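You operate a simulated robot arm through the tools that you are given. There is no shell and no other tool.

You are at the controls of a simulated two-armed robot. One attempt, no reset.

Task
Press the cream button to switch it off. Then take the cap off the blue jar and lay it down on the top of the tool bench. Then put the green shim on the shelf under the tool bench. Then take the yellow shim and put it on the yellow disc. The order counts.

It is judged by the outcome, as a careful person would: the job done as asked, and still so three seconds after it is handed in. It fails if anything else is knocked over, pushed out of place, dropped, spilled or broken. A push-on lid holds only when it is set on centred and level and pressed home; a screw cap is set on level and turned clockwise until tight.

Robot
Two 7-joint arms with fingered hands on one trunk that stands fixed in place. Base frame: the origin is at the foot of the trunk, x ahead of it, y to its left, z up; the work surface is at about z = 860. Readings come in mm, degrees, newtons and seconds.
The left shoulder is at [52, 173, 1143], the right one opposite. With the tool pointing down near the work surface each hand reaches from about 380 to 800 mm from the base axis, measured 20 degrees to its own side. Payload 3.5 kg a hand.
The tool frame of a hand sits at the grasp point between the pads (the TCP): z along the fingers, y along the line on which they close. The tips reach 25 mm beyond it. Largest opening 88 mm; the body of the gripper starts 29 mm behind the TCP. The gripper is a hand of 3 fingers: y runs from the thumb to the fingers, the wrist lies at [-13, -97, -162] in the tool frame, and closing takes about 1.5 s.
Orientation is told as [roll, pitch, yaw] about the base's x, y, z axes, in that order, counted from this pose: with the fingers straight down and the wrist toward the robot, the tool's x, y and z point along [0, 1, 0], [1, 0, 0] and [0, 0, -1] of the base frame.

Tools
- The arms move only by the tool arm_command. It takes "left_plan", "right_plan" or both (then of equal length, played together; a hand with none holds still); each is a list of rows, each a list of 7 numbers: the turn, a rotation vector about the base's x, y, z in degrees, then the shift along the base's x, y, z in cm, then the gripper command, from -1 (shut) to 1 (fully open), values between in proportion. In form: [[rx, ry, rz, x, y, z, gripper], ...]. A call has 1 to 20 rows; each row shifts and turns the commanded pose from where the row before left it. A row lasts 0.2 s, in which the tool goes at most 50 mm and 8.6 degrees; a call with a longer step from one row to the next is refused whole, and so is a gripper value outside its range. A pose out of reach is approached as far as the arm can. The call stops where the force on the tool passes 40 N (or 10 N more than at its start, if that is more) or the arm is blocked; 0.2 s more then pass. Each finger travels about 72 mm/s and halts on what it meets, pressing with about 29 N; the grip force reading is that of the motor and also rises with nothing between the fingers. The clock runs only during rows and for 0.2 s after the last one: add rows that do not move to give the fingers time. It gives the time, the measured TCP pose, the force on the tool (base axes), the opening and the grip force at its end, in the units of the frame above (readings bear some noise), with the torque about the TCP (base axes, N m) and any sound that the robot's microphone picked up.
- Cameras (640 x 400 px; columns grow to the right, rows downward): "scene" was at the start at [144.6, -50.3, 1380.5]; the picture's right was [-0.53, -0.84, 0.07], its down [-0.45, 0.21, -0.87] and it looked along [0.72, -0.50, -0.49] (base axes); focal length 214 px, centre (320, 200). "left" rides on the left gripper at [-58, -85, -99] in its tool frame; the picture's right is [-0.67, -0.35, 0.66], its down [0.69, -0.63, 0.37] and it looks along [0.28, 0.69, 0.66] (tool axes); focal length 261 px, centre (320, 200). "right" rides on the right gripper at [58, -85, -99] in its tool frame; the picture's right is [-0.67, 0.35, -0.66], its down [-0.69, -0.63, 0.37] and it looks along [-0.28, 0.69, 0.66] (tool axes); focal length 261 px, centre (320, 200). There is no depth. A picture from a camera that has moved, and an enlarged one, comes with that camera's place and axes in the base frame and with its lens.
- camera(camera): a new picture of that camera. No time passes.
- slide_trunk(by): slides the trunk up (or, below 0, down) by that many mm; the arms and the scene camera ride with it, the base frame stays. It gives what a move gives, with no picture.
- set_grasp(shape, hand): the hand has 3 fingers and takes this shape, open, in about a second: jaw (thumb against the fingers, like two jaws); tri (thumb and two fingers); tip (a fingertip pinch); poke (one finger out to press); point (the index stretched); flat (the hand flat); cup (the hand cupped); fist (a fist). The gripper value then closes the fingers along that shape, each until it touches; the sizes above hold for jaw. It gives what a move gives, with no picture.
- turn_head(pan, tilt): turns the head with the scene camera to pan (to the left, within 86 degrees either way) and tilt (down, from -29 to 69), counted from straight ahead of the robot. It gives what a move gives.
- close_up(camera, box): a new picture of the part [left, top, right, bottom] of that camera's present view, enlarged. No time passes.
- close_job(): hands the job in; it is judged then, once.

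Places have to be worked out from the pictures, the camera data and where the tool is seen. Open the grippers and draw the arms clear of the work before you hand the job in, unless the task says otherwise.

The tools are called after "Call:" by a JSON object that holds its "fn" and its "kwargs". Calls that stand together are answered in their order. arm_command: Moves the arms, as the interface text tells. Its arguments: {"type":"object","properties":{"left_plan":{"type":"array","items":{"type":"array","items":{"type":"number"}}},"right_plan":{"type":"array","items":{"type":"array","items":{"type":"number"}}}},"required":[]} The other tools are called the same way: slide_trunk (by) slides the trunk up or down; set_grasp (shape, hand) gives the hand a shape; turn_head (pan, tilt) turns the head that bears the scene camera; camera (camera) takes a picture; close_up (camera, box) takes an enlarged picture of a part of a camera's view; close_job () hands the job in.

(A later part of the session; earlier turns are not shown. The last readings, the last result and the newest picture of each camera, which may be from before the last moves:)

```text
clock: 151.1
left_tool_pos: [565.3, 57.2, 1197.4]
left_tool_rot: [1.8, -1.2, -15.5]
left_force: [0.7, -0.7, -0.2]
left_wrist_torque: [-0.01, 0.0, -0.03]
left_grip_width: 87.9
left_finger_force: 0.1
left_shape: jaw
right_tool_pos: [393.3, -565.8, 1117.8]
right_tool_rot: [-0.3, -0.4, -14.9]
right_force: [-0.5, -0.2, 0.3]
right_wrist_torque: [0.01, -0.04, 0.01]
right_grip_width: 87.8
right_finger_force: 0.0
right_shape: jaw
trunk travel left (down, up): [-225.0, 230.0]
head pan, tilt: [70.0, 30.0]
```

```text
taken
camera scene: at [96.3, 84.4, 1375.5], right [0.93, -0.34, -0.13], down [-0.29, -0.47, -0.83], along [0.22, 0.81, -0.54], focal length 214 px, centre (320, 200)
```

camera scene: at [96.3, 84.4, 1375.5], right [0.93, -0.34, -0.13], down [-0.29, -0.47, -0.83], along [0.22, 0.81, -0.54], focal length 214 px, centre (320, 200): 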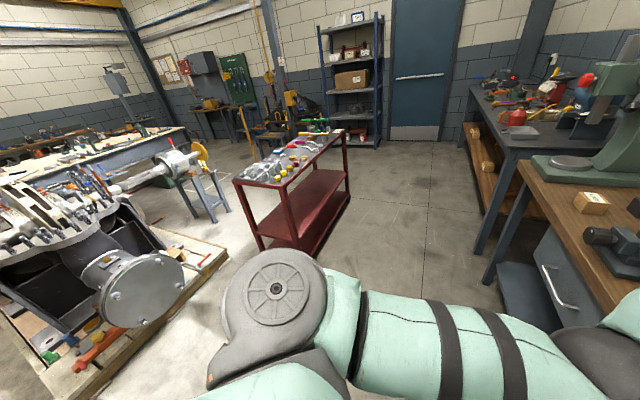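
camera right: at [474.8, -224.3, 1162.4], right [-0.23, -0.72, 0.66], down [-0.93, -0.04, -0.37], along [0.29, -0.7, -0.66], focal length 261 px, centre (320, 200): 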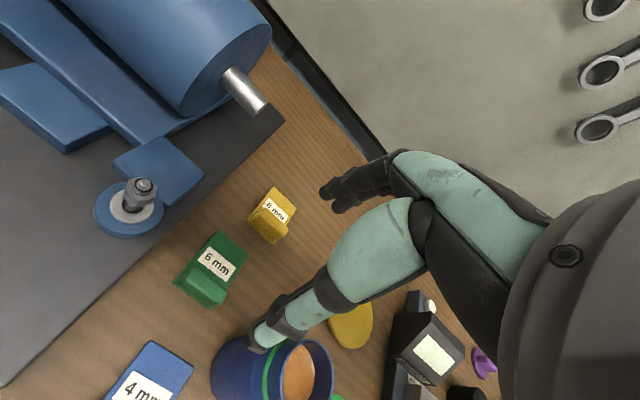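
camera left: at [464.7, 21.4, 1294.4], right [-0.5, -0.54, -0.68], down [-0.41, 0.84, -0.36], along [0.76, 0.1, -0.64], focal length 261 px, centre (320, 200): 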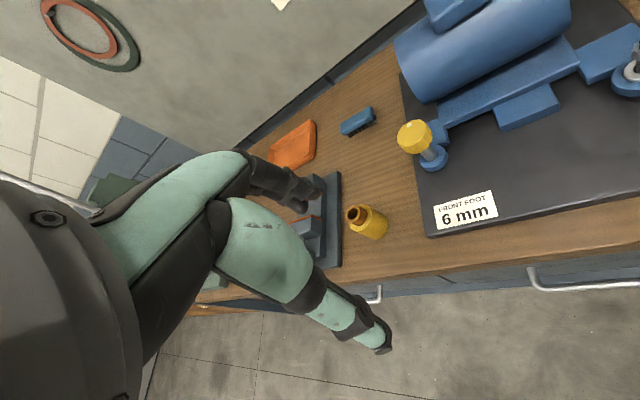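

The left elbow has swung low and forward, so the posture is near a limit. I move the left hand outward to the left/up to unwind it.

Call:
{"fn": "arm_command", "kwargs": {"left_plan": [[0, 0, 3, 0, 3, 0, 1], [0, 0, 3, 0, 4, 0, 1], [0, 0, 3, 0, 4, 0, 1], [0, 0, 3, 0, 4, 0, 1], [0, 0, 3, 0, 4, 0, 1], [0, 0, 0, 0, 4, -1, 1], [0, 0, 0, 0, 4, -1, 1], [0, 0, 0, 0, 0, 0, 1]]}}

Call:
{"fn": "turn_head", "kwargs": {"pan": 40, "tilt": 30}}

Call:
{"fn": "camera", "kwargs": {"camera": "scene"}}

```text
clock: 152.9
left_tool_pos: [565.5, 323.0, 1177.4]
left_tool_rot: [1.7, -1.1, -0.9]
left_force: [0.7, -0.4, -0.5]
left_wrist_torque: [0.0, 0.03, -0.01]
left_grip_width: 87.8
left_finger_force: 0.1
left_shape: jaw
right_tool_pos: [394.3, -565.5, 1117.7]
right_tool_rot: [-0.3, -0.3, -14.9]
right_force: [0.0, -0.5, 0.1]
right_wrist_torque: [-0.03, -0.03, 0.02]
right_grip_width: 87.6
right_finger_force: 0.1
right_shape: jaw
trunk travel left (down, up): [-225.0, 230.0]
head pan, tilt: [70.0, 30.0]
```

```text
clock: 153.9
left_tool_pos: [565.6, 323.9, 1176.5]
left_tool_rot: [1.7, -1.2, -0.9]
left_force: [0.4, 1.2, 0.1]
left_wrist_torque: [0.03, -0.01, 0.0]
left_grip_width: 88.0
left_finger_force: 0.0
left_shape: jaw
right_tool_pos: [394.2, -564.8, 1117.7]
right_tool_rot: [-0.3, -0.2, -14.9]
right_force: [-1.2, 0.3, 0.3]
right_wrist_torque: [-0.01, -0.01, 0.01]
right_grip_width: 87.8
right_finger_force: 0.0
right_shape: jaw
trunk travel left (down, up): [-225.0, 230.0]
head pan, tilt: [40.0, 30.0]
```

```text
taken
camera scene: at [134.1, 57.8, 1370.2], right [0.64, -0.77, -0.09], down [-0.5, -0.32, -0.8], along [0.59, 0.56, -0.59], focal length 214 px, centre (320, 200)
```

scene: 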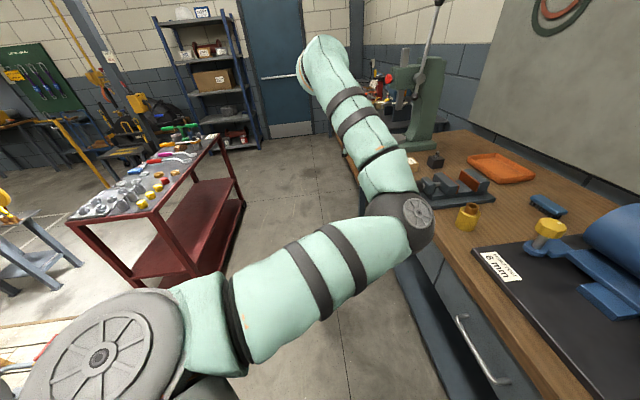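

The left elbow is folded inward. I stretch the left arm out forward-left to straighten it, so it can re-bend in its natural way.

Call:
{"fn": "arm_command", "kwargs": {"left_plan": [[0, 0, 2.5, 2, 1.2, -2.0, 1], [0, 0, 2.5, 2, 1.2, -2.0, 1], [0, 0, 2.5, 2, 1.2, -2.0, 1], [0, 0, 2.5, 2, 1.2, -2.0, 1], [0, 0, 2.5, 2, 1.2, -2.0, 1], [0, 0, 2.5, 2, 1.2, -2.0, 1], [0, 0, 2.5, 2, 1.2, -2.0, 1], [0, 0, 2.5, 2, 1.2, -2.0, 1], [0, 0, 0, 1, 0.5, 0, 1]]}}

Call:
{"fn": "camera", "kwargs": {"camera": "scene"}}

```text
clock: 155.9
left_tool_pos: [735.1, 424.9, 1016.1]
left_tool_rot: [1.5, -1.1, 19.2]
left_force: [-0.2, -0.4, 0.5]
left_wrist_torque: [0.0, 0.01, -0.02]
left_grip_width: 88.0
left_finger_force: 0.1
left_shape: jaw
right_tool_pos: [392.3, -564.7, 1118.0]
right_tool_rot: [-0.2, -0.3, -15.0]
right_force: [-0.6, -0.5, 0.4]
right_wrist_torque: [-0.02, -0.04, -0.01]
right_grip_width: 87.6
right_finger_force: 0.0
right_shape: jaw
trunk travel left (down, up): [-225.0, 230.0]
head pan, tilt: [40.0, 30.0]
```

```text
taken
camera scene: at [133.7, 57.8, 1370.2], right [0.64, -0.77, -0.09], down [-0.5, -0.32, -0.8], along [0.59, 0.56, -0.59], focal length 214 px, centre (320, 200)
```

scene: 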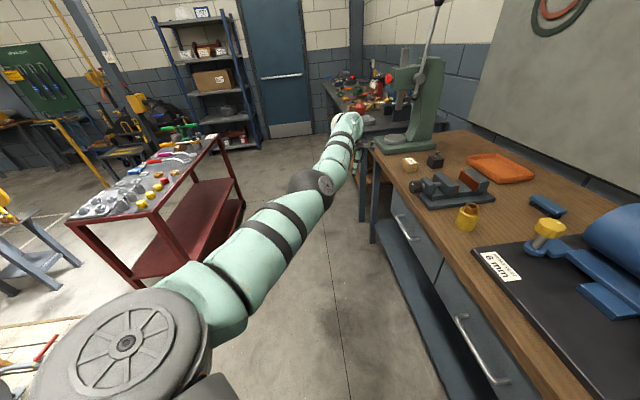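

The arm straightened out. This view also shows the shelf under the bench well; I enlarge it.

Call:
{"fn": "close_up", "kwargs": {"camera": "scene", "box": [340, 180, 560, 400]}}

Call:
{"fn": "camera", "kwargs": {"camera": "left"}}

```text
1.82 times, centred on (450, 290) of scene
camera zoom: at [133.7, 57.8, 1370.2], right [0.64, -0.77, -0.09], down [-0.5, -0.32, -0.8], along [0.59, 0.56, -0.59], focal length 390 px, centre (84, 36)
```

zoom: 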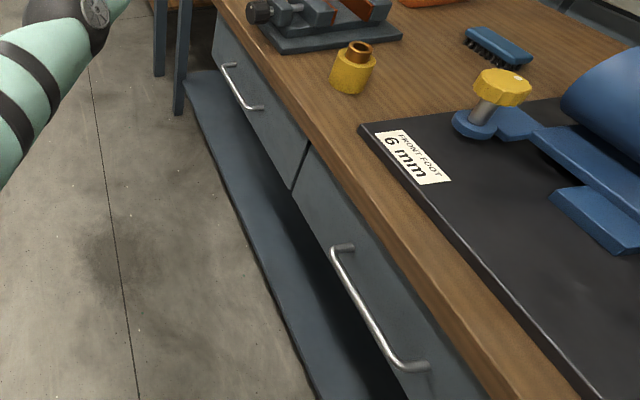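

```text
taken
camera left: at [671.5, 339.1, 1112.1], right [-0.1, -0.72, -0.68], down [-0.82, 0.45, -0.36], along [0.57, 0.52, -0.64], focal length 261 px, centre (320, 200)
```

left: 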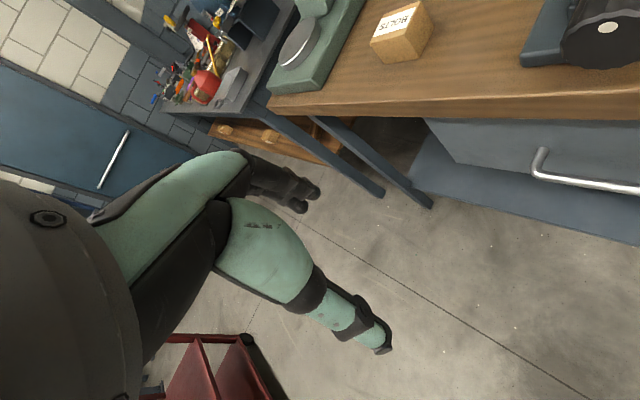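

I bring the left hand back toward the front-centre (near its starting pose) and check whether the elbow now bends naturally.

Call:
{"fn": "arm_command", "kwargs": {"left_plan": [[0, 0, -1.5, -2.4, -3.2, 1.5, 1], [0, 0, -1.5, -2.4, -3.2, 1.5, 1], [0, 0, -1.5, -2.4, -3.2, 1.5, 1], [0, 0, -1.5, -2.4, -3.2, 1.5, 1], [0, 0, -1.5, -2.4, -3.2, 1.5, 1], [0, 0, -1.5, -2.4, -3.2, 1.5, 1], [0, 0, -1.5, -2.4, -3.2, 1.5, 1], [0, 0, -1.5, -2.4, -3.2, 1.5, 1], [0, 0, -1.5, -2.4, -3.2, 1.5, 1], [0, 0, -1.5, -2.4, -3.2, 1.5, 1], [0, 0, -1.5, -2.4, -3.2, 1.5, 1], [0, 0, -1.5, -2.4, -3.2, 1.5, 1], [0, 0, 0, 0, 0, 0, 1]]}}

Call:
{"fn": "camera", "kwargs": {"camera": "scene"}}

Call:
{"fn": "camera", "kwargs": {"camera": "left"}}

```text
clock: 158.9
left_tool_pos: [553.5, 95.1, 1190.8]
left_tool_rot: [2.7, -2.4, 6.2]
left_force: [0.7, 0.2, -1.1]
left_wrist_torque: [0.02, 0.02, -0.01]
left_grip_width: 87.9
left_finger_force: 0.1
left_shape: jaw
left hand out of reach, approached as far as the arm can: row 9, 10, 11, 12
right_tool_pos: [393.2, -565.6, 1118.8]
right_tool_rot: [-0.3, -0.3, -15.0]
right_force: [0.2, 0.3, -0.6]
right_wrist_torque: [-0.02, -0.02, 0.03]
right_grip_width: 87.4
right_finger_force: 0.1
right_shape: jaw
trunk travel left (down, up): [-225.0, 230.0]
head pan, tilt: [40.0, 30.0]
stopped in row 13 (left hand): the arm was blocked; the commanded pose is now the measured one
```

```text
taken
camera scene: at [134.2, 57.7, 1370.2], right [0.64, -0.77, -0.09], down [-0.5, -0.32, -0.8], along [0.59, 0.56, -0.59], focal length 214 px, centre (320, 200)
```

scene: 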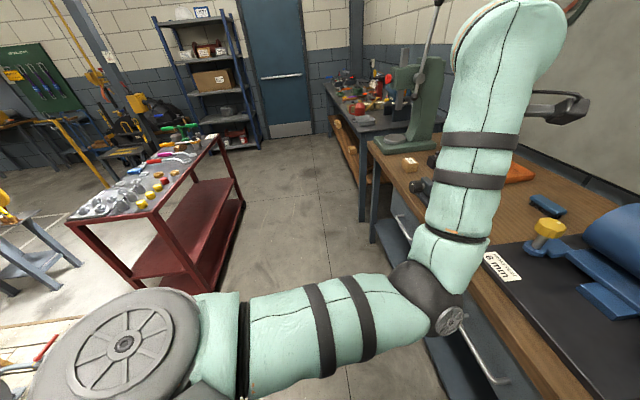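

```text
taken
camera left: at [470.8, 22.8, 1285.2], right [-0.25, -0.67, -0.7], down [-0.69, 0.63, -0.36], along [0.68, 0.39, -0.62], focal length 261 px, centre (320, 200)
```

left: 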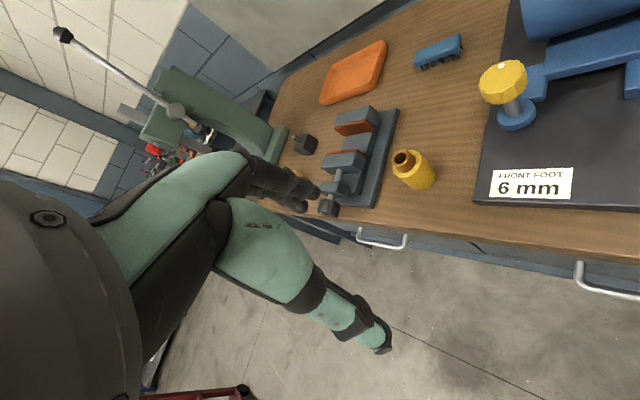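

The elbow again hangs low and forward. Perhaps that posture still works for a tool-down reach toward the shim, so I try moving there directly in small steps.

Call:
{"fn": "arm_command", "kwargs": {"left_plan": [[-0.5, 0.5, -5, 0, -3, -1, 1], [-0.5, 0.5, -5, 0, -3, -1, 1], [-0.5, 0.5, -5, 0, -3, -1, 1], [-0.5, 0.5, -5, 0, -3, -1, 1], [-0.5, 0.5, -5, 0, -3, -1, 1], [0, 0, -5, 0, -3, -1, 1], [0, 0, -5, 0, -3, -1, 1], [0, 0, 0, 0, 0, 0, 1]]}}

Call:
{"fn": "turn_head", "kwargs": {"pan": -5, "tilt": 35}}

Call:
{"fn": "camera", "kwargs": {"camera": "scene"}}

```text
clock: 160.9
left_tool_pos: [579.3, -79.9, 1124.9]
left_tool_rot: [1.2, -0.8, -24.6]
left_force: [1.3, 0.1, -1.0]
left_wrist_torque: [0.0, 0.02, -0.03]
left_grip_width: 88.0
left_finger_force: 0.0
left_shape: jaw
right_tool_pos: [394.0, -565.0, 1117.0]
right_tool_rot: [-0.3, -0.4, -14.9]
right_force: [0.2, -1.0, -0.4]
right_wrist_torque: [0.0, -0.04, -0.01]
right_grip_width: 87.6
right_finger_force: 0.1
right_shape: jaw
trunk travel left (down, up): [-225.0, 230.0]
head pan, tilt: [40.0, 30.0]
stopped in row 8 (left hand): the arm was blocked; the commanded pose is now the measured one
```

```text
clock: 162.0
left_tool_pos: [579.5, -79.5, 1124.8]
left_tool_rot: [1.2, -0.8, -24.7]
left_force: [-0.2, 0.8, 0.1]
left_wrist_torque: [-0.03, 0.0, 0.01]
left_grip_width: 87.7
left_finger_force: 0.0
left_shape: jaw
right_tool_pos: [393.6, -565.4, 1117.9]
right_tool_rot: [-0.3, -0.3, -14.9]
right_force: [-0.2, 0.5, 0.9]
right_wrist_torque: [0.01, -0.03, 0.02]
right_grip_width: 87.8
right_finger_force: 0.1
right_shape: jaw
trunk travel left (down, up): [-225.0, 230.0]
head pan, tilt: [-5.0, 35.0]
```

```text
taken
camera scene: at [151.3, -8.2, 1359.9], right [-0.09, -1.0, 0.01], down [-0.68, 0.05, -0.73], along [0.73, -0.07, -0.68], focal length 214 px, centre (320, 200)
```

scene: 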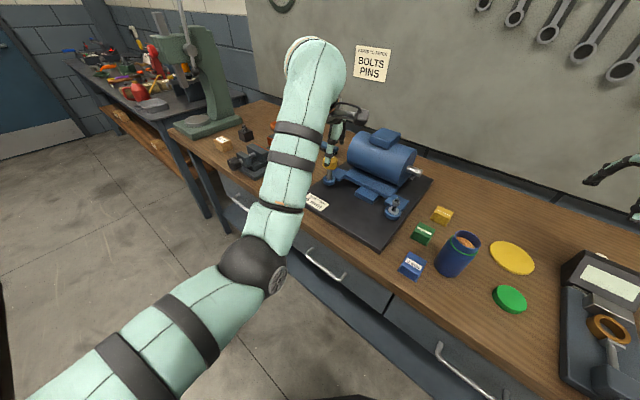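

The left arm hits a wrist limit when its forearm is steep. The right arm's posture is more natural, and working well below shoulder height should suit it better (trunk raised first, then lowered with the hand in front of the bench). I park the left arm out to the left in the aisle.

Call:
{"fn": "arm_command", "kwargs": {"left_plan": [[0, 0, 3, 0.5, 3, 0, 1], [0, 0, 3, 0.6, 4.2, -0.3, 1], [0, 0, 3, 0.6, 4.2, -0.3, 1], [0, 0, 3, 0.6, 4.2, -0.3, 1], [0, 0, 3, 0.6, 4.2, -0.3, 1], [0, 0, 3, 0.6, 4.2, -0.3, 1], [0, 0, 3, 0.6, 4.2, -0.3, 1], [0, 0, 3, 0.6, 4.2, -0.3, 1], [0, 0, 3, 0.6, 4.2, -0.3, 1], [0, 0, 3, 0.6, 4.2, -0.3, 1], [0, 0, 0, 0.6, 4.2, 0, 1], [0, 0, 0, 0, 0, 0, 1]]}}

Call:
{"fn": "turn_head", "kwargs": {"pan": -45, "tilt": 40}}

Call:
{"fn": "camera", "kwargs": {"camera": "scene"}}

```text
clock: 164.6
left_tool_pos: [642.0, 366.0, 1097.4]
left_tool_rot: [1.1, -0.8, 5.0]
left_force: [-1.0, -1.1, -0.7]
left_wrist_torque: [0.01, -0.02, 0.03]
left_grip_width: 87.9
left_finger_force: 0.1
left_shape: jaw
right_tool_pos: [394.3, -566.9, 1117.2]
right_tool_rot: [-0.3, -0.2, -15.0]
right_force: [-0.4, -0.1, -1.2]
right_wrist_torque: [0.01, 0.01, 0.02]
right_grip_width: 87.5
right_finger_force: 0.0
right_shape: jaw
trunk travel left (down, up): [-225.0, 230.0]
head pan, tilt: [-5.0, 35.0]
```

```text
clock: 165.7
left_tool_pos: [640.6, 366.0, 1098.1]
left_tool_rot: [1.2, -0.9, 5.0]
left_force: [-0.1, -0.6, 0.0]
left_wrist_torque: [0.02, 0.0, -0.01]
left_grip_width: 88.2
left_finger_force: 0.1
left_shape: jaw
right_tool_pos: [392.2, -566.3, 1117.4]
right_tool_rot: [-0.3, -0.3, -14.9]
right_force: [-0.2, -1.2, 0.0]
right_wrist_torque: [0.0, -0.01, 0.0]
right_grip_width: 87.4
right_finger_force: 0.1
right_shape: jaw
trunk travel left (down, up): [-225.0, 230.0]
head pan, tilt: [-45.0, 40.0]
```

```text
taken
camera scene: at [123.0, -60.6, 1356.2], right [-0.7, -0.71, 0.1], down [-0.56, 0.45, -0.69], along [0.45, -0.54, -0.71], focal length 214 px, centre (320, 200)
```

scene: 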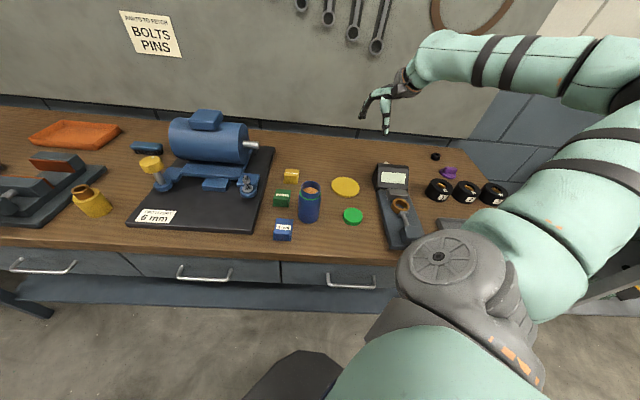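

Now I pick the green shim up again with the right hand: move above its handle at (495,-326), yaw -45.

Call:
{"fn": "arm_command", "kwargs": {"right_plan": [[0, 0, -5, 2, 4, 0, 0.4], [0, 0, -5, 2, 4, 0, 0.4], [0, 0, -5, 2, 4, -1, 0.4], [0, 0, -5, 2, 4, -1, 0.4], [0, 0, -5, 2, 4, -1, 0.4], [0, 0, -5, 0.2, 4, -1, 0.4], [0, 0, 0, 0, 0, 0, 0.4]]}}

Call:
{"fn": "camera", "kwargs": {"camera": "right"}}

```text
clock: 167.3
left_tool_pos: [641.8, 367.5, 1097.7]
left_tool_rot: [1.0, -0.9, 5.0]
left_force: [0.4, -0.3, 0.5]
left_wrist_torque: [0.0, 0.01, 0.01]
left_grip_width: 88.0
left_finger_force: 0.0
left_shape: jaw
right_tool_pos: [496.4, -324.9, 1077.6]
right_tool_rot: [-0.2, -0.3, -44.9]
right_force: [-0.1, -0.2, -0.2]
right_wrist_torque: [-0.03, 0.01, 0.01]
right_grip_width: 61.7
right_finger_force: 0.1
right_shape: jaw
trunk travel left (down, up): [-225.0, 230.0]
head pan, tilt: [-45.0, 40.0]
```

```text
taken
camera right: at [477.1, -222.6, 1176.6], right [-0.23, -0.71, 0.66], down [-0.93, -0.04, -0.37], along [0.29, -0.7, -0.65], focal length 261 px, centre (320, 200)
```

right: 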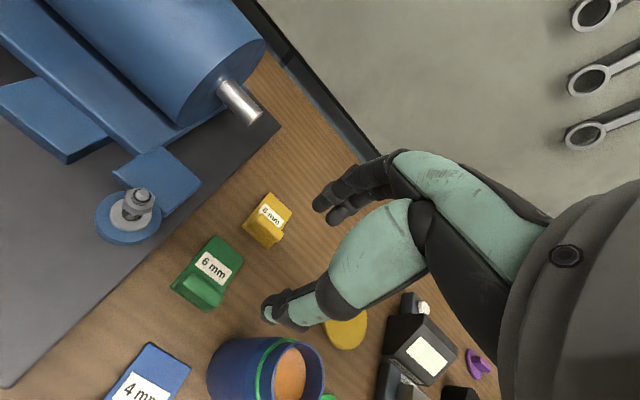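

Aligned with where I released it. I descend straight down over the handle.

Call:
{"fn": "arm_command", "kwargs": {"right_plan": [[0, 0, 0, -0.1, -0.1, -4, 0.4], [0, 0, 0, 0, 0, -4, 0.4], [0, 0, 0, 0, 0, -4, 0.4], [0, 0, 0, 0, 0, -3, 0.4], [0, 0, 0, 0, 0, -1.5, 0.4], [0, 0, 0, 0, 0, -1.0, 0.4], [0, 0, 0, 0, 0, 0, 0.4]]}}

Call:
{"fn": "close_up", "kwargs": {"camera": "right", "box": [200, 150, 400, 350]}}

```text
clock: 168.9
left_tool_pos: [641.8, 365.4, 1096.4]
left_tool_rot: [1.1, -0.8, 5.1]
left_force: [-0.5, 0.8, -0.3]
left_wrist_torque: [0.01, -0.01, 0.01]
left_grip_width: 88.0
left_finger_force: 0.0
left_shape: jaw
right_tool_pos: [488.9, -333.1, 912.0]
right_tool_rot: [-0.2, -0.3, -45.0]
right_force: [-0.3, 0.2, 0.1]
right_wrist_torque: [-0.02, 0.01, -0.02]
right_grip_width: 61.8
right_finger_force: 0.0
right_shape: jaw
right hand out of reach, approached as far as the arm can: row 5, 6
trunk travel left (down, up): [-225.0, 230.0]
head pan, tilt: [-45.0, 40.0]
```

```text
2.00 times, centred on (300, 250) of right
camera zoom: at [468.7, -231.4, 1011.1], right [-0.23, -0.72, 0.66], down [-0.93, -0.04, -0.37], along [0.29, -0.7, -0.66], focal length 521 px, centre (360, 100)
```

zoom: 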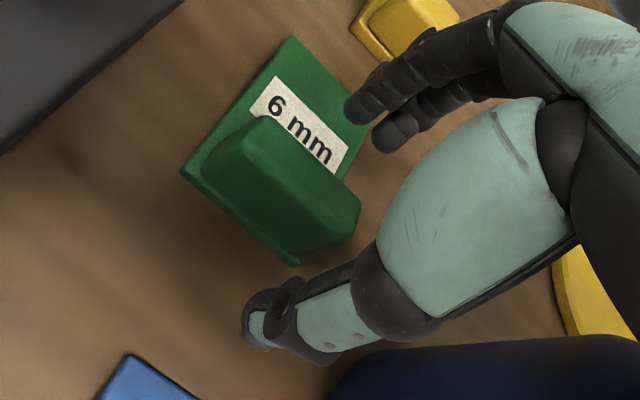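

The arm fell about 10 mm short here. I back up and raise the trunk, which should give the arm a better posture for this reach.

Call:
{"fn": "arm_command", "kwargs": {"right_plan": [[0, 0, 0, 0, 0, 2, 0.4], [0, 0, 0, 0, 0, 4, 0.4], [0, 0, 0, 0, 0, 2, 0.4], [0, 0, 0, 0, 0, 0, 0.4]]}}

Call:
{"fn": "slide_trunk", "kwargs": {"by": 150}}

Call:
{"fn": "camera", "kwargs": {"camera": "scene"}}

```text
clock: 169.9
left_tool_pos: [642.9, 365.3, 1096.7]
left_tool_rot: [1.0, -0.7, 5.0]
left_force: [0.5, -0.7, 0.4]
left_wrist_torque: [0.04, 0.01, 0.01]
left_grip_width: 87.8
left_finger_force: 0.0
left_shape: jaw
right_tool_pos: [486.7, -333.5, 992.4]
right_tool_rot: [-0.3, -0.3, -44.8]
right_force: [0.1, 0.1, 0.0]
right_wrist_torque: [-0.02, 0.01, 0.01]
right_grip_width: 61.9
right_finger_force: 0.0
right_shape: jaw
trunk travel left (down, up): [-225.0, 230.0]
head pan, tilt: [-45.0, 40.0]
```

```text
clock: 171.6
left_tool_pos: [642.7, 366.4, 1247.9]
left_tool_rot: [1.2, -0.7, 5.1]
left_force: [0.4, -0.8, 0.0]
left_wrist_torque: [0.0, 0.01, 0.01]
left_grip_width: 87.7
left_finger_force: 0.1
left_shape: jaw
right_tool_pos: [484.6, -334.6, 1147.2]
right_tool_rot: [0.3, -0.6, -44.9]
right_force: [-0.7, 0.2, -0.1]
right_wrist_torque: [-0.03, -0.04, 0.01]
right_grip_width: 62.0
right_finger_force: 0.1
right_shape: jaw
trunk travel left (down, up): [-375.0, 80.0]
head pan, tilt: [-45.0, 40.0]
```

```text
taken
camera scene: at [60.1, -60.5, 1520.8], right [-0.71, -0.71, 0.01], down [-0.47, 0.45, -0.76], along [0.53, -0.54, -0.65], focal length 214 px, centre (320, 200)
```

scene: 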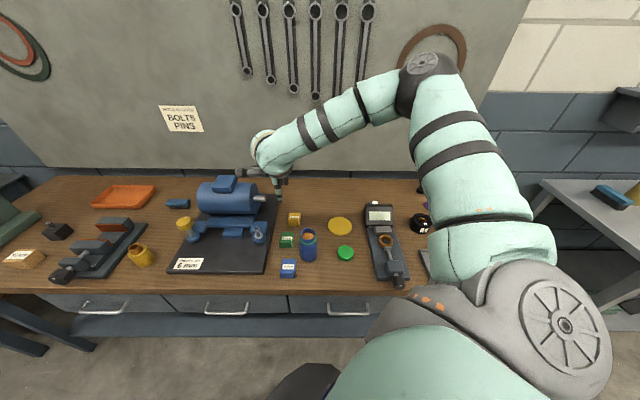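

Trunk is up 150 mm. I move over the handle again and descend.

Call:
{"fn": "arm_command", "kwargs": {"right_plan": [[0, 0, 0, 1.0, 0.85, -3, 0.4], [0, 0, 0, 0, 0, -4, 0.4], [0, 0, 0, 0, 0, -4, 0.4], [0, 0, 0, 0, 0, -4, 0.4], [0, 0, 0, 0, 0, -4, 0.4], [0, 0, 0, 0, 0, -3, 0.4], [0, 0, 0, 0, 0, -1.3, 0.4], [0, 0, 0, 0, 0, 0, 0.4]]}}

Call:
{"fn": "close_up", "kwargs": {"camera": "right", "box": [200, 150, 400, 350]}}

Call:
{"fn": "close_up", "kwargs": {"camera": "scene", "box": [250, 190, 350, 290]}}

```text
clock: 173.4
left_tool_pos: [643.4, 367.5, 1247.5]
left_tool_rot: [1.1, -0.8, 5.1]
left_force: [0.8, -0.1, 0.4]
left_wrist_torque: [0.01, 0.01, 0.01]
left_grip_width: 87.9
left_finger_force: 0.1
left_shape: jaw
right_tool_pos: [400.1, -394.3, 1031.2]
right_tool_rot: [0.3, -0.7, -44.8]
right_force: [0.3, -0.7, 0.2]
right_wrist_torque: [-0.01, -0.01, 0.03]
right_grip_width: 61.7
right_finger_force: 0.2
right_shape: jaw
right hand out of reach, approached as far as the arm can: row 1, 2, 3, 4, 5, 6, 7
trunk travel left (down, up): [-375.0, 80.0]
head pan, tilt: [-45.0, 40.0]
```

```text
2.00 times, centred on (300, 250) of right
camera zoom: at [379.7, -292.2, 1130.6], right [-0.23, -0.72, 0.66], down [-0.93, -0.04, -0.38], along [0.3, -0.7, -0.65], focal length 521 px, centre (360, 100)
```

zoom: 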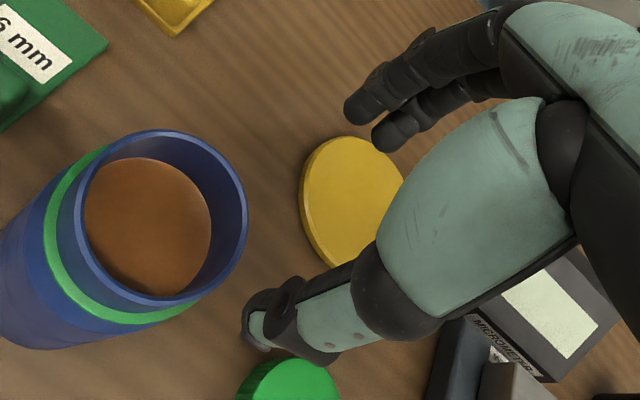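

```text
4.00 times, centred on (300, 240) of scene
camera zoom: at [60.1, -60.6, 1520.7], right [-0.71, -0.71, 0.01], down [-0.47, 0.45, -0.76], along [0.53, -0.54, -0.65], focal length 858 px, centre (400, 40)
```

zoom: 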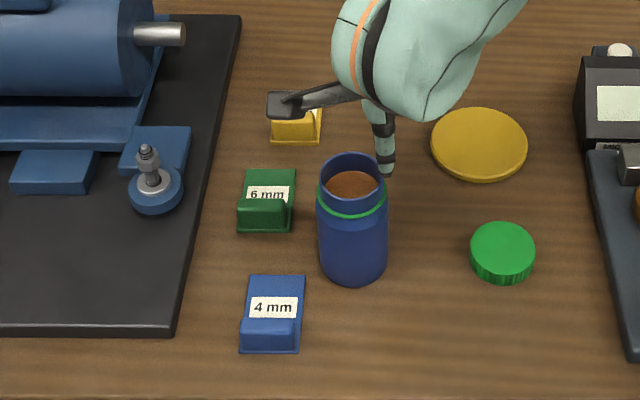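

With the trunk up the reach got worse and the hand drifted over the jar (well above it). I raise the hand and move it away to the right before bringing the trunk back down.

Call:
{"fn": "arm_command", "kwargs": {"right_plan": [[0, 0, 0, 0, 0, 3, 0.4], [0, 0, 0, 0, -1, 4, 0.4], [0, 0, -3, 0, -4, 3, 0.4], [0, 0, -3, 0, -4, 2, 0.4], [0, 0, -3, 0, -4, 2, 0.4], [0, 0, -3, 0, -4, 2, 0.4], [0, 0, -3, 0, -4, 2, 0.4], [0, 0, -3, 0, -4, 0, 0.4], [0, 0, 0, 0, 0, 0, 0.4]]}}

Call:
{"fn": "camera", "kwargs": {"camera": "scene"}}

```text
clock: 175.4
left_tool_pos: [642.0, 367.9, 1248.9]
left_tool_rot: [1.1, -0.8, 5.0]
left_force: [-0.2, 0.1, 0.6]
left_wrist_torque: [0.01, 0.01, 0.03]
left_grip_width: 88.0
left_finger_force: 0.1
left_shape: jaw
right_tool_pos: [400.4, -646.7, 1210.0]
right_tool_rot: [0.1, -0.7, -62.9]
right_force: [0.8, -0.4, -0.5]
right_wrist_torque: [0.01, -0.01, 0.02]
right_grip_width: 62.1
right_finger_force: 0.0
right_shape: jaw
trunk travel left (down, up): [-375.0, 80.0]
head pan, tilt: [-45.0, 40.0]
```

```text
taken
camera scene: at [60.0, -60.3, 1520.7], right [-0.71, -0.71, 0.01], down [-0.47, 0.45, -0.76], along [0.53, -0.54, -0.65], focal length 214 px, centre (320, 200)
```

scene: 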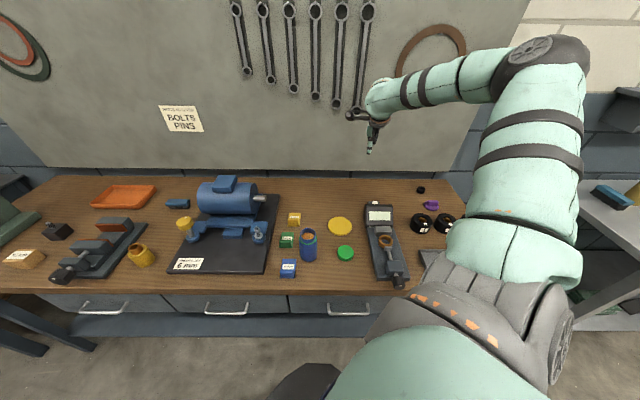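

This raised view is good for measuring the shelf. I enlarge the bench front from here.

Call:
{"fn": "close_up", "kwargs": {"camera": "scene", "box": [140, 260, 300, 360]}}

Call:
{"fn": "close_up", "kwargs": {"camera": "scene", "box": [260, 260, 420, 360]}}

```text
4.00 times, centred on (220, 310) of scene
camera zoom: at [60.0, -60.3, 1520.7], right [-0.71, -0.71, 0.01], down [-0.47, 0.45, -0.76], along [0.53, -0.54, -0.65], focal length 858 px, centre (720, -240)
```

zoom: 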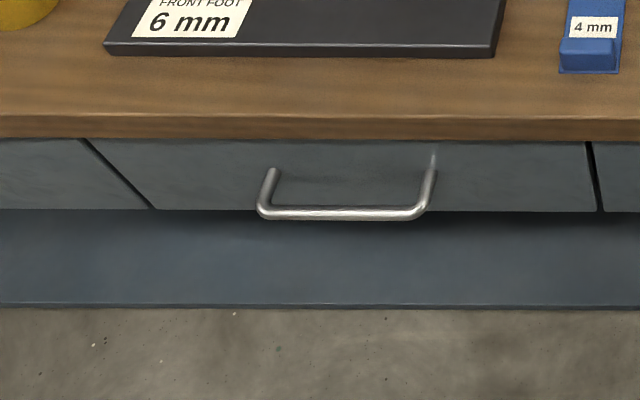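

```text
4.00 times, centred on (340, 310) of scene
camera zoom: at [60.0, -60.3, 1520.7], right [-0.71, -0.71, 0.01], down [-0.47, 0.45, -0.76], along [0.53, -0.54, -0.65], focal length 858 px, centre (240, -240)
```

zoom: 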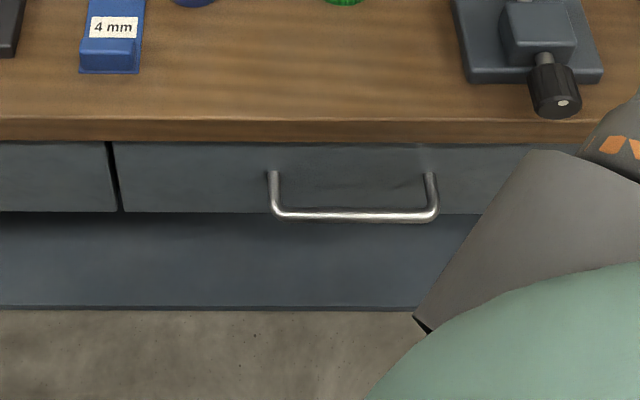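

I lower the trunk back to its start height (both hands are clear), then re-seat the right arm's posture by going low near the front (as when placing the cap) before returning to the shim.

Call:
{"fn": "slide_trunk", "kwargs": {"by": -150}}

Call:
{"fn": "arm_command", "kwargs": {"right_plan": [[0, 0, 5, -1.0, 2.3, 0, 0.4], [0, 0, 5, -1.0, 2.3, 0, 0.4], [0, 0, 5, -1.0, 2.3, 0, 0.4], [0, 0, 5, -1.0, 2.3, 0, 0.4], [0, 0, 5, -1.0, 2.3, 0, 0.4], [0, 0, 5, -1.0, 2.3, 0, 0.4], [0, 0, 5, -1.0, 2.3, 0, 0.4], [0, 0, 5, -1.0, 2.3, 0, 0.4], [0, 0, 3, 0, 0, -3, 0.4], [0, 0, 0, 0, 0, -3, 0.4], [0, 0, 0, 0, 0, -3, 0.4], [0, 0, 0, 0, 0, 0, 0.4]]}}

Call:
{"fn": "camera", "kwargs": {"camera": "scene"}}

```text
clock: 177.2
left_tool_pos: [641.8, 367.0, 1098.1]
left_tool_rot: [1.1, -0.8, 5.0]
left_force: [-0.4, -0.2, 0.3]
left_wrist_torque: [0.02, 0.01, 0.03]
left_grip_width: 88.2
left_finger_force: 0.0
left_shape: jaw
right_tool_pos: [400.3, -644.4, 1061.5]
right_tool_rot: [0.2, -0.8, -62.8]
right_force: [0.1, 0.0, 0.3]
right_wrist_torque: [0.03, 0.0, 0.01]
right_grip_width: 61.5
right_finger_force: 0.0
right_shape: jaw
trunk travel left (down, up): [-225.0, 230.0]
head pan, tilt: [-45.0, 40.0]
```

```text
clock: 179.8
left_tool_pos: [642.4, 368.2, 1097.9]
left_tool_rot: [1.1, -0.8, 5.0]
left_force: [-0.7, 0.8, 0.1]
left_wrist_torque: [-0.01, -0.02, 0.0]
left_grip_width: 87.8
left_finger_force: 0.1
left_shape: jaw
right_tool_pos: [322.7, -459.9, 970.9]
right_tool_rot: [0.2, -0.8, -19.9]
right_force: [0.4, 0.8, -0.6]
right_wrist_torque: [0.02, -0.02, -0.03]
right_grip_width: 61.9
right_finger_force: 0.1
right_shape: jaw
trunk travel left (down, up): [-225.0, 230.0]
head pan, tilt: [-45.0, 40.0]
```

```text
taken
camera scene: at [122.8, -60.1, 1356.3], right [-0.7, -0.71, 0.1], down [-0.56, 0.45, -0.7], along [0.45, -0.54, -0.71], focal length 214 px, centre (320, 200)
```

scene: 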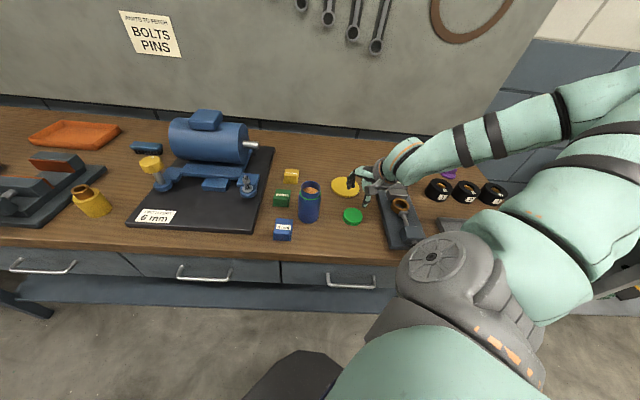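

Posture looks as before. I go up and over to the shim again.

Call:
{"fn": "arm_command", "kwargs": {"right_plan": [[0, 0, 0, 0, 0, 4, 0.4], [0, 0, 0, 0, 0, 4, 0.4], [0, 0, -4.2, 2.9, 2.2, 1, 0.4], [0, 0, -4.2, 2.9, 2.2, 0, 0.4], [0, 0, -4.2, 2.9, 2.2, 0, 0.4], [0, 0, -4.2, 2.9, 2.2, 0, 0.4], [0, 0, -4.2, 2.9, 2.2, 0, 0.4], [0, 0, -4.1, 2.8, 2.3, 0, 0.4], [0, 0, 0, 0, 0, 0, 0.4]]}}

Call:
{"fn": "camera", "kwargs": {"camera": "scene"}}

```text
clock: 181.8
left_tool_pos: [641.8, 367.5, 1097.5]
left_tool_rot: [1.1, -0.8, 5.0]
left_force: [0.3, 0.7, -0.7]
left_wrist_torque: [0.0, -0.01, 0.01]
left_grip_width: 87.6
left_finger_force: 0.1
left_shape: jaw
right_tool_pos: [494.3, -326.8, 1061.4]
right_tool_rot: [0.2, -0.9, -45.1]
right_force: [-0.2, -0.4, -0.8]
right_wrist_torque: [-0.04, 0.01, 0.01]
right_grip_width: 62.1
right_finger_force: 0.1
right_shape: jaw
trunk travel left (down, up): [-225.0, 230.0]
head pan, tilt: [-45.0, 40.0]
```

```text
taken
camera scene: at [122.2, -60.2, 1356.4], right [-0.7, -0.71, 0.1], down [-0.56, 0.45, -0.7], along [0.45, -0.54, -0.71], focal length 214 px, centre (320, 200)
```

scene: 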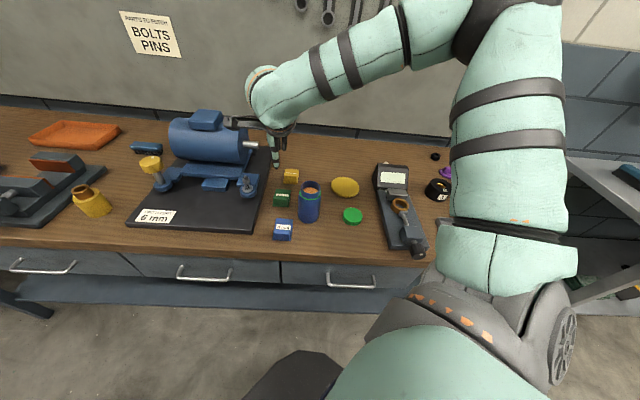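

I descend in stages and watch whether the arm follows.

Call:
{"fn": "arm_command", "kwargs": {"right_plan": [[0, 0, 0, 0.1, 0.05, -3, 0.4], [0, 0, 0, 0, 0, -3, 0.4], [0, 0, 0, 0, 0, -3, 0.4], [0, 0, 0, 0, 0, -2.5, 0.4], [0, 0, 0, 0, 0, -2, 0.4], [0, 0, 0, 0, 0, 0, 0.4]]}}

Call:
{"fn": "close_up", "kwargs": {"camera": "right", "box": [200, 150, 400, 350]}}

```text
clock: 183.2
left_tool_pos: [642.6, 366.8, 1097.7]
left_tool_rot: [1.2, -0.7, 5.0]
left_force: [-0.4, -0.3, -0.4]
left_wrist_torque: [0.01, -0.01, 0.04]
left_grip_width: 88.0
left_finger_force: 0.0
left_shape: jaw
right_tool_pos: [496.1, -327.9, 926.0]
right_tool_rot: [0.2, -0.8, -45.0]
right_force: [0.3, -0.5, 0.7]
right_wrist_torque: [-0.02, -0.02, 0.01]
right_grip_width: 61.7
right_finger_force: 0.2
right_shape: jaw
trunk travel left (down, up): [-225.0, 230.0]
head pan, tilt: [-45.0, 40.0]
```

```text
2.00 times, centred on (300, 250) of right
camera zoom: at [475.3, -225.0, 1026.3], right [-0.23, -0.72, 0.66], down [-0.93, -0.04, -0.38], along [0.3, -0.7, -0.65], focal length 521 px, centre (360, 100)
```

zoom: 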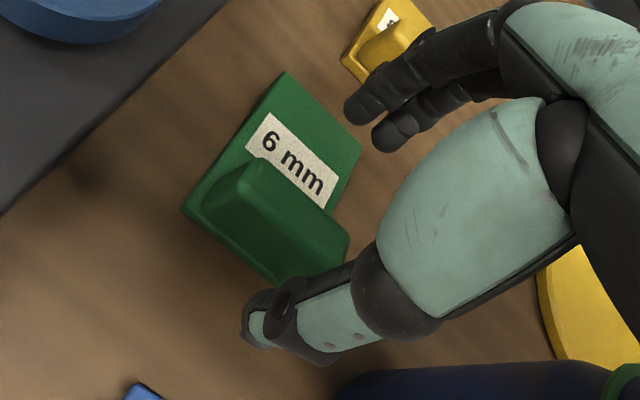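

It follows now. I go down the last 25 mm and grip the handle.

Call:
{"fn": "arm_command", "kwargs": {"right_plan": [[0, 0, 0, 0, 0, -1.2, 0.4], [0, 0, 0, 0, 0, -1.0, 0.4], [0, 0, 0, 0, 0, -0.2, 0.4], [0, 0, 0, 0, 0, 0, 0.4]]}}

Call:
{"fn": "close_up", "kwargs": {"camera": "right", "box": [200, 150, 400, 350]}}

Call:
{"fn": "close_up", "kwargs": {"camera": "scene", "box": [260, 150, 360, 240]}}

```text
clock: 184.2
left_tool_pos: [641.9, 367.9, 1098.7]
left_tool_rot: [1.1, -0.9, 5.0]
left_force: [-0.2, 0.1, 0.7]
left_wrist_torque: [0.03, -0.01, 0.01]
left_grip_width: 87.7
left_finger_force: 0.0
left_shape: jaw
right_tool_pos: [488.3, -333.5, 910.9]
right_tool_rot: [0.4, -0.7, -44.9]
right_force: [0.4, -1.2, 0.6]
right_wrist_torque: [-0.01, -0.01, -0.01]
right_grip_width: 61.9
right_finger_force: 0.1
right_shape: jaw
right hand out of reach, approached as far as the arm can: row 1, 2
trunk travel left (down, up): [-225.0, 230.0]
head pan, tilt: [-45.0, 40.0]
```

```text
2.00 times, centred on (300, 250) of right
camera zoom: at [467.8, -231.5, 1010.5], right [-0.23, -0.72, 0.66], down [-0.93, -0.04, -0.38], along [0.3, -0.7, -0.65], focal length 521 px, centre (360, 100)
```

zoom: 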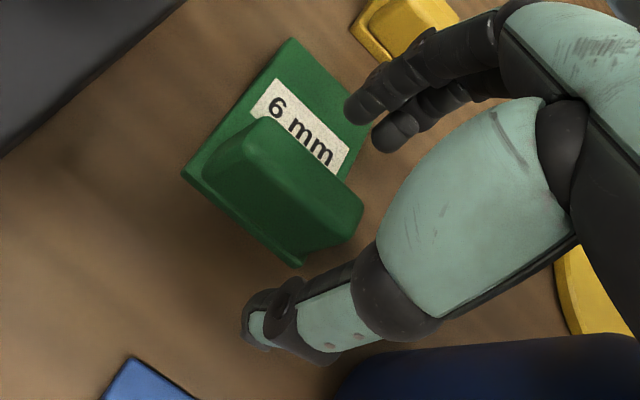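

```text
4.44 times, centred on (310, 195) of scene
camera zoom: at [123.0, -60.6, 1356.2], right [-0.7, -0.71, 0.1], down [-0.56, 0.45, -0.69], along [0.45, -0.54, -0.71], focal length 953 px, centre (364, 222)
```

zoom: 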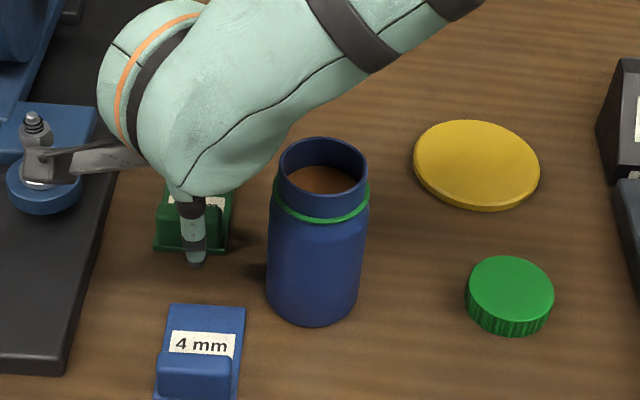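

The limit lies right here for yaw -45. A slightly less turned wrist (yaw -35) should reach; the shim will just align with the fingers. I raise a little, turn, and descend again.

Call:
{"fn": "arm_command", "kwargs": {"right_plan": [[0, 0, 0, 0, 0, 1.5, 0.4], [0, 0, 5, 0.3, 0.3, 0, 0.4], [0, 0, 5, 0.3, 0.3, 0, 0.4], [0, 0, 3, 0, 0, 0, 0.4], [0, 0, 0, 0, 0, -1.2, 0.4], [0, 0, 0, 0, 0, -1.0, 0.4], [0, 0, 0, 0, 0, 0, 0.4]]}}

Call:
{"fn": "close_up", "kwargs": {"camera": "right", "box": [200, 150, 400, 350]}}

```text
clock: 185.8
left_tool_pos: [641.9, 367.3, 1099.1]
left_tool_rot: [1.1, -0.8, 5.0]
left_force: [-0.2, 0.6, -1.0]
left_wrist_torque: [-0.02, 0.02, 0.0]
left_grip_width: 88.0
left_finger_force: 0.2
left_shape: jaw
right_tool_pos: [495.9, -327.2, 903.5]
right_tool_rot: [0.2, -0.8, -32.0]
right_force: [0.8, -0.4, -0.3]
right_wrist_torque: [-0.04, -0.01, -0.01]
right_grip_width: 61.9
right_finger_force: 0.1
right_shape: jaw
trunk travel left (down, up): [-225.0, 230.0]
head pan, tilt: [-45.0, 40.0]
```

```text
2.00 times, centred on (300, 250) of right
camera zoom: at [452.6, -231.9, 1003.0], right [-0.07, -0.75, 0.66], down [-0.89, -0.25, -0.38], along [0.45, -0.61, -0.65], focal length 521 px, centre (360, 100)
```

zoom: 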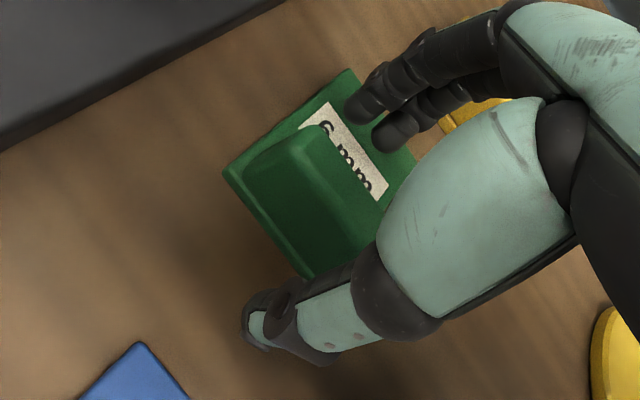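

Good at yaw -32, centred on the handle. I lower 2 mm and close.

Call:
{"fn": "arm_command", "kwargs": {"right_plan": [[0, 0, 0, 0, 0, -0.2, 0.3], [0, 0, 0, 0, 0, 0, -0.2], [0, 0, 0, 0, 0, 0, -1], [0, 0, 0, 0, 0, 0, -1], [0, 0, 0, 0, 0, 0, -1], [0, 0, 0, 0, 0, 0, -1], [0, 0, 0, 0, 0, 0, -1]]}}

Call:
{"fn": "close_up", "kwargs": {"camera": "right", "box": [200, 150, 400, 350]}}

Call:
{"fn": "close_up", "kwargs": {"camera": "scene", "box": [260, 150, 360, 240]}}

```text
clock: 187.4
left_tool_pos: [643.3, 367.0, 1099.3]
left_tool_rot: [1.1, -0.8, 5.1]
left_force: [-0.3, 0.2, -0.2]
left_wrist_torque: [0.02, -0.02, 0.01]
left_grip_width: 88.0
left_finger_force: 0.1
left_shape: jaw
right_tool_pos: [495.5, -326.5, 901.7]
right_tool_rot: [0.2, -0.7, -31.9]
right_force: [0.6, 0.3, 0.4]
right_wrist_torque: [0.0, -0.01, -0.03]
right_grip_width: 10.9
right_finger_force: 28.7
right_shape: jaw
trunk travel left (down, up): [-225.0, 230.0]
head pan, tilt: [-45.0, 40.0]
```

```text
2.00 times, centred on (300, 250) of right
camera zoom: at [452.5, -231.7, 1000.6], right [-0.07, -0.75, 0.66], down [-0.89, -0.25, -0.38], along [0.45, -0.61, -0.65], focal length 521 px, centre (360, 100)
```

zoom: 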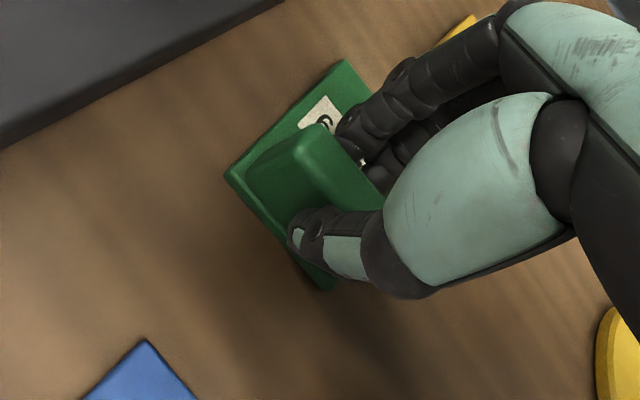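

```text
4.44 times, centred on (310, 195) of scene
camera zoom: at [123.0, -60.6, 1356.2], right [-0.7, -0.71, 0.1], down [-0.56, 0.45, -0.69], along [0.45, -0.54, -0.71], focal length 953 px, centre (364, 222)
```

zoom: 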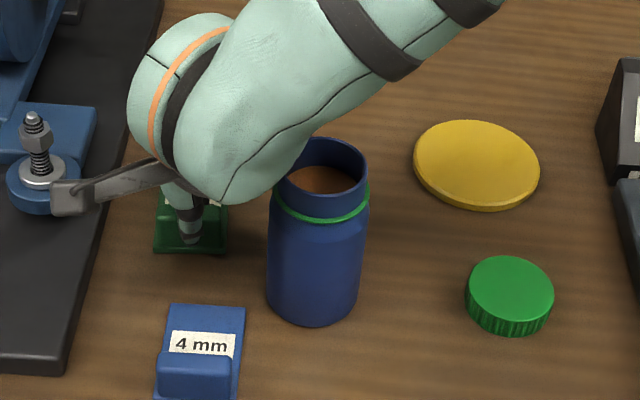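

Gripped. I lift the shim to z≈1050, carry it (over the jar with clearance) to the front area near (316,-460), then lower to ≈960 there.

Call:
{"fn": "arm_command", "kwargs": {"right_plan": [[0, 0, 0, 0, 0, 0.5, -1], [0, 0, 0, 0, 0, 2, -1], [0, 0, 0, 0, 0, 4, -1], [0, 0, 0, 0, 0, 4, -1], [0, 0, 0, 0, 0, 4, -1], [0, 0, 0, 0, 0, 1.5, -1], [0, 0, 1, -3, -2.2, 0, -1], [0, 0, 1, -3, -2.2, 0, -1], [0, 0, 1, -3, -2.2, 0, -1], [0, 0, 1, -3, -2.2, 0, -1], [0, 0, 1, -3, -2.2, 0, -1], [0, 0, 1, -3, -2.2, 0, -1], [0, 0, 0, 0, 0, -3, -1], [0, 0, 0, 0, 0, -3, -1], [0, 0, 0, 0, 0, -2, -1], [0, 0, 0, 0, 0, 0, -1]]}}

Call:
{"fn": "camera", "kwargs": {"camera": "right"}}

Call:
{"fn": "camera", "kwargs": {"camera": "scene"}}

```text
clock: 190.8
left_tool_pos: [642.6, 367.8, 1098.9]
left_tool_rot: [1.0, -0.7, 4.9]
left_force: [-1.0, 0.1, -0.2]
left_wrist_torque: [0.0, 0.02, 0.01]
left_grip_width: 87.8
left_finger_force: 0.0
left_shape: jaw
right_tool_pos: [315.8, -456.8, 979.4]
right_tool_rot: [0.2, -0.8, -25.9]
right_force: [0.2, -0.1, -0.2]
right_wrist_torque: [-0.02, 0.02, 0.01]
right_grip_width: 10.6
right_finger_force: 29.1
right_shape: jaw
trunk travel left (down, up): [-225.0, 230.0]
head pan, tilt: [-45.0, 40.0]
```

```text
taken
camera right: at [262.5, -367.4, 1079.0], right [0.01, -0.75, 0.66], down [-0.86, -0.34, -0.38], along [0.51, -0.56, -0.65], focal length 261 px, centre (320, 200)
```

right: 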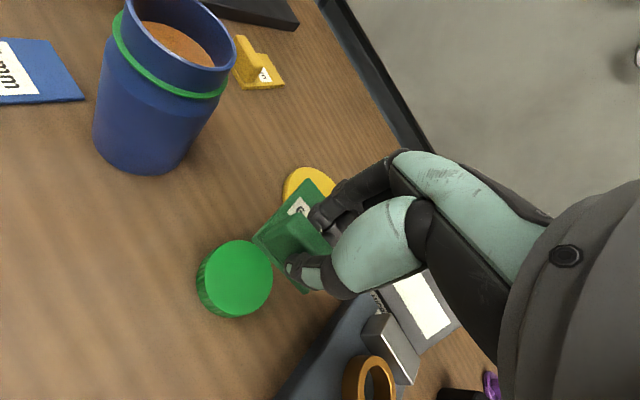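

```text
taken
camera scene: at [123.2, -60.0, 1356.2], right [-0.7, -0.71, 0.1], down [-0.56, 0.45, -0.69], along [0.45, -0.54, -0.71], focal length 214 px, centre (320, 200)
```

scene: 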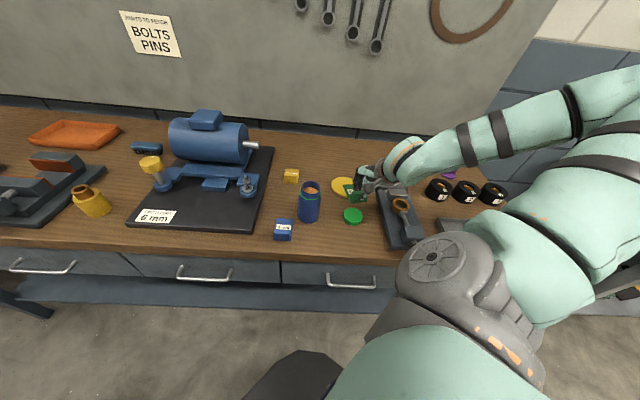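

The shim is at (316,-457), z≈979. Now I raise the trunk fully and then bring the right hand back down relative to the shoulder.

Call:
{"fn": "slide_trunk", "kwargs": {"by": 230}}

Call:
{"fn": "arm_command", "kwargs": {"right_plan": [[0, 0, 0, 0, 0, -3, -1], [0, 0, 0, 0, 0, -4, -1], [0, 0, 0, 0, 0, -4, -1], [0, 0, 0, 0, 0, -4, -1], [0, 0, 0, 0, 0, -4, -1], [0, 0, 0, 0, 0, -2, -1], [0, 0, 0, 0, 0, 0, -1]]}}

Call:
{"fn": "camera", "kwargs": {"camera": "scene"}}

```text
clock: 193.2
left_tool_pos: [642.0, 367.8, 1328.2]
left_tool_rot: [1.1, -0.7, 5.0]
left_force: [-0.7, -0.5, 0.5]
left_wrist_torque: [0.01, 0.02, -0.04]
left_grip_width: 87.8
left_finger_force: 0.1
left_shape: jaw
right_tool_pos: [316.3, -459.3, 1210.5]
right_tool_rot: [0.2, -0.7, -26.0]
right_force: [0.4, 0.1, -0.1]
right_wrist_torque: [-0.01, -0.02, 0.02]
right_grip_width: 10.6
right_finger_force: 29.0
right_shape: jaw
trunk travel left (down, up): [-455.0, 0.0]
head pan, tilt: [-45.0, 40.0]
```

```text
clock: 194.8
left_tool_pos: [641.8, 368.1, 1327.2]
left_tool_rot: [1.1, -0.9, 5.0]
left_force: [0.2, -0.5, 0.4]
left_wrist_torque: [0.03, 0.01, -0.01]
left_grip_width: 88.0
left_finger_force: 0.2
left_shape: jaw
right_tool_pos: [314.0, -459.9, 1000.4]
right_tool_rot: [0.2, -0.7, -25.9]
right_force: [-0.9, -1.3, -0.4]
right_wrist_torque: [0.0, 0.01, -0.01]
right_grip_width: 10.9
right_finger_force: 29.3
right_shape: jaw
trunk travel left (down, up): [-455.0, 0.0]
head pan, tilt: [-45.0, 40.0]
```

```text
taken
camera scene: at [50.5, -60.2, 1601.3], right [-0.71, -0.71, 0.0], down [-0.45, 0.45, -0.77], along [0.54, -0.54, -0.64], focal length 214 px, centre (320, 200)
```

scene: 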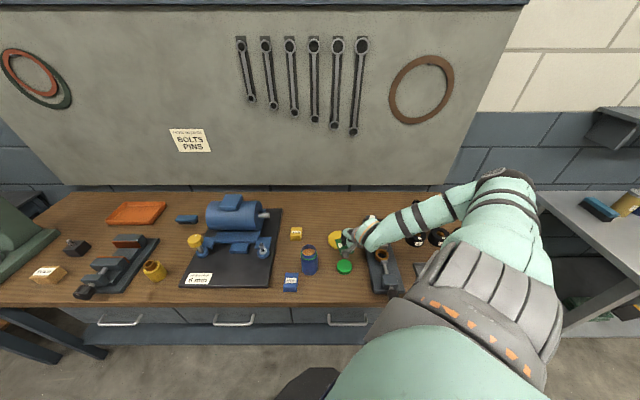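

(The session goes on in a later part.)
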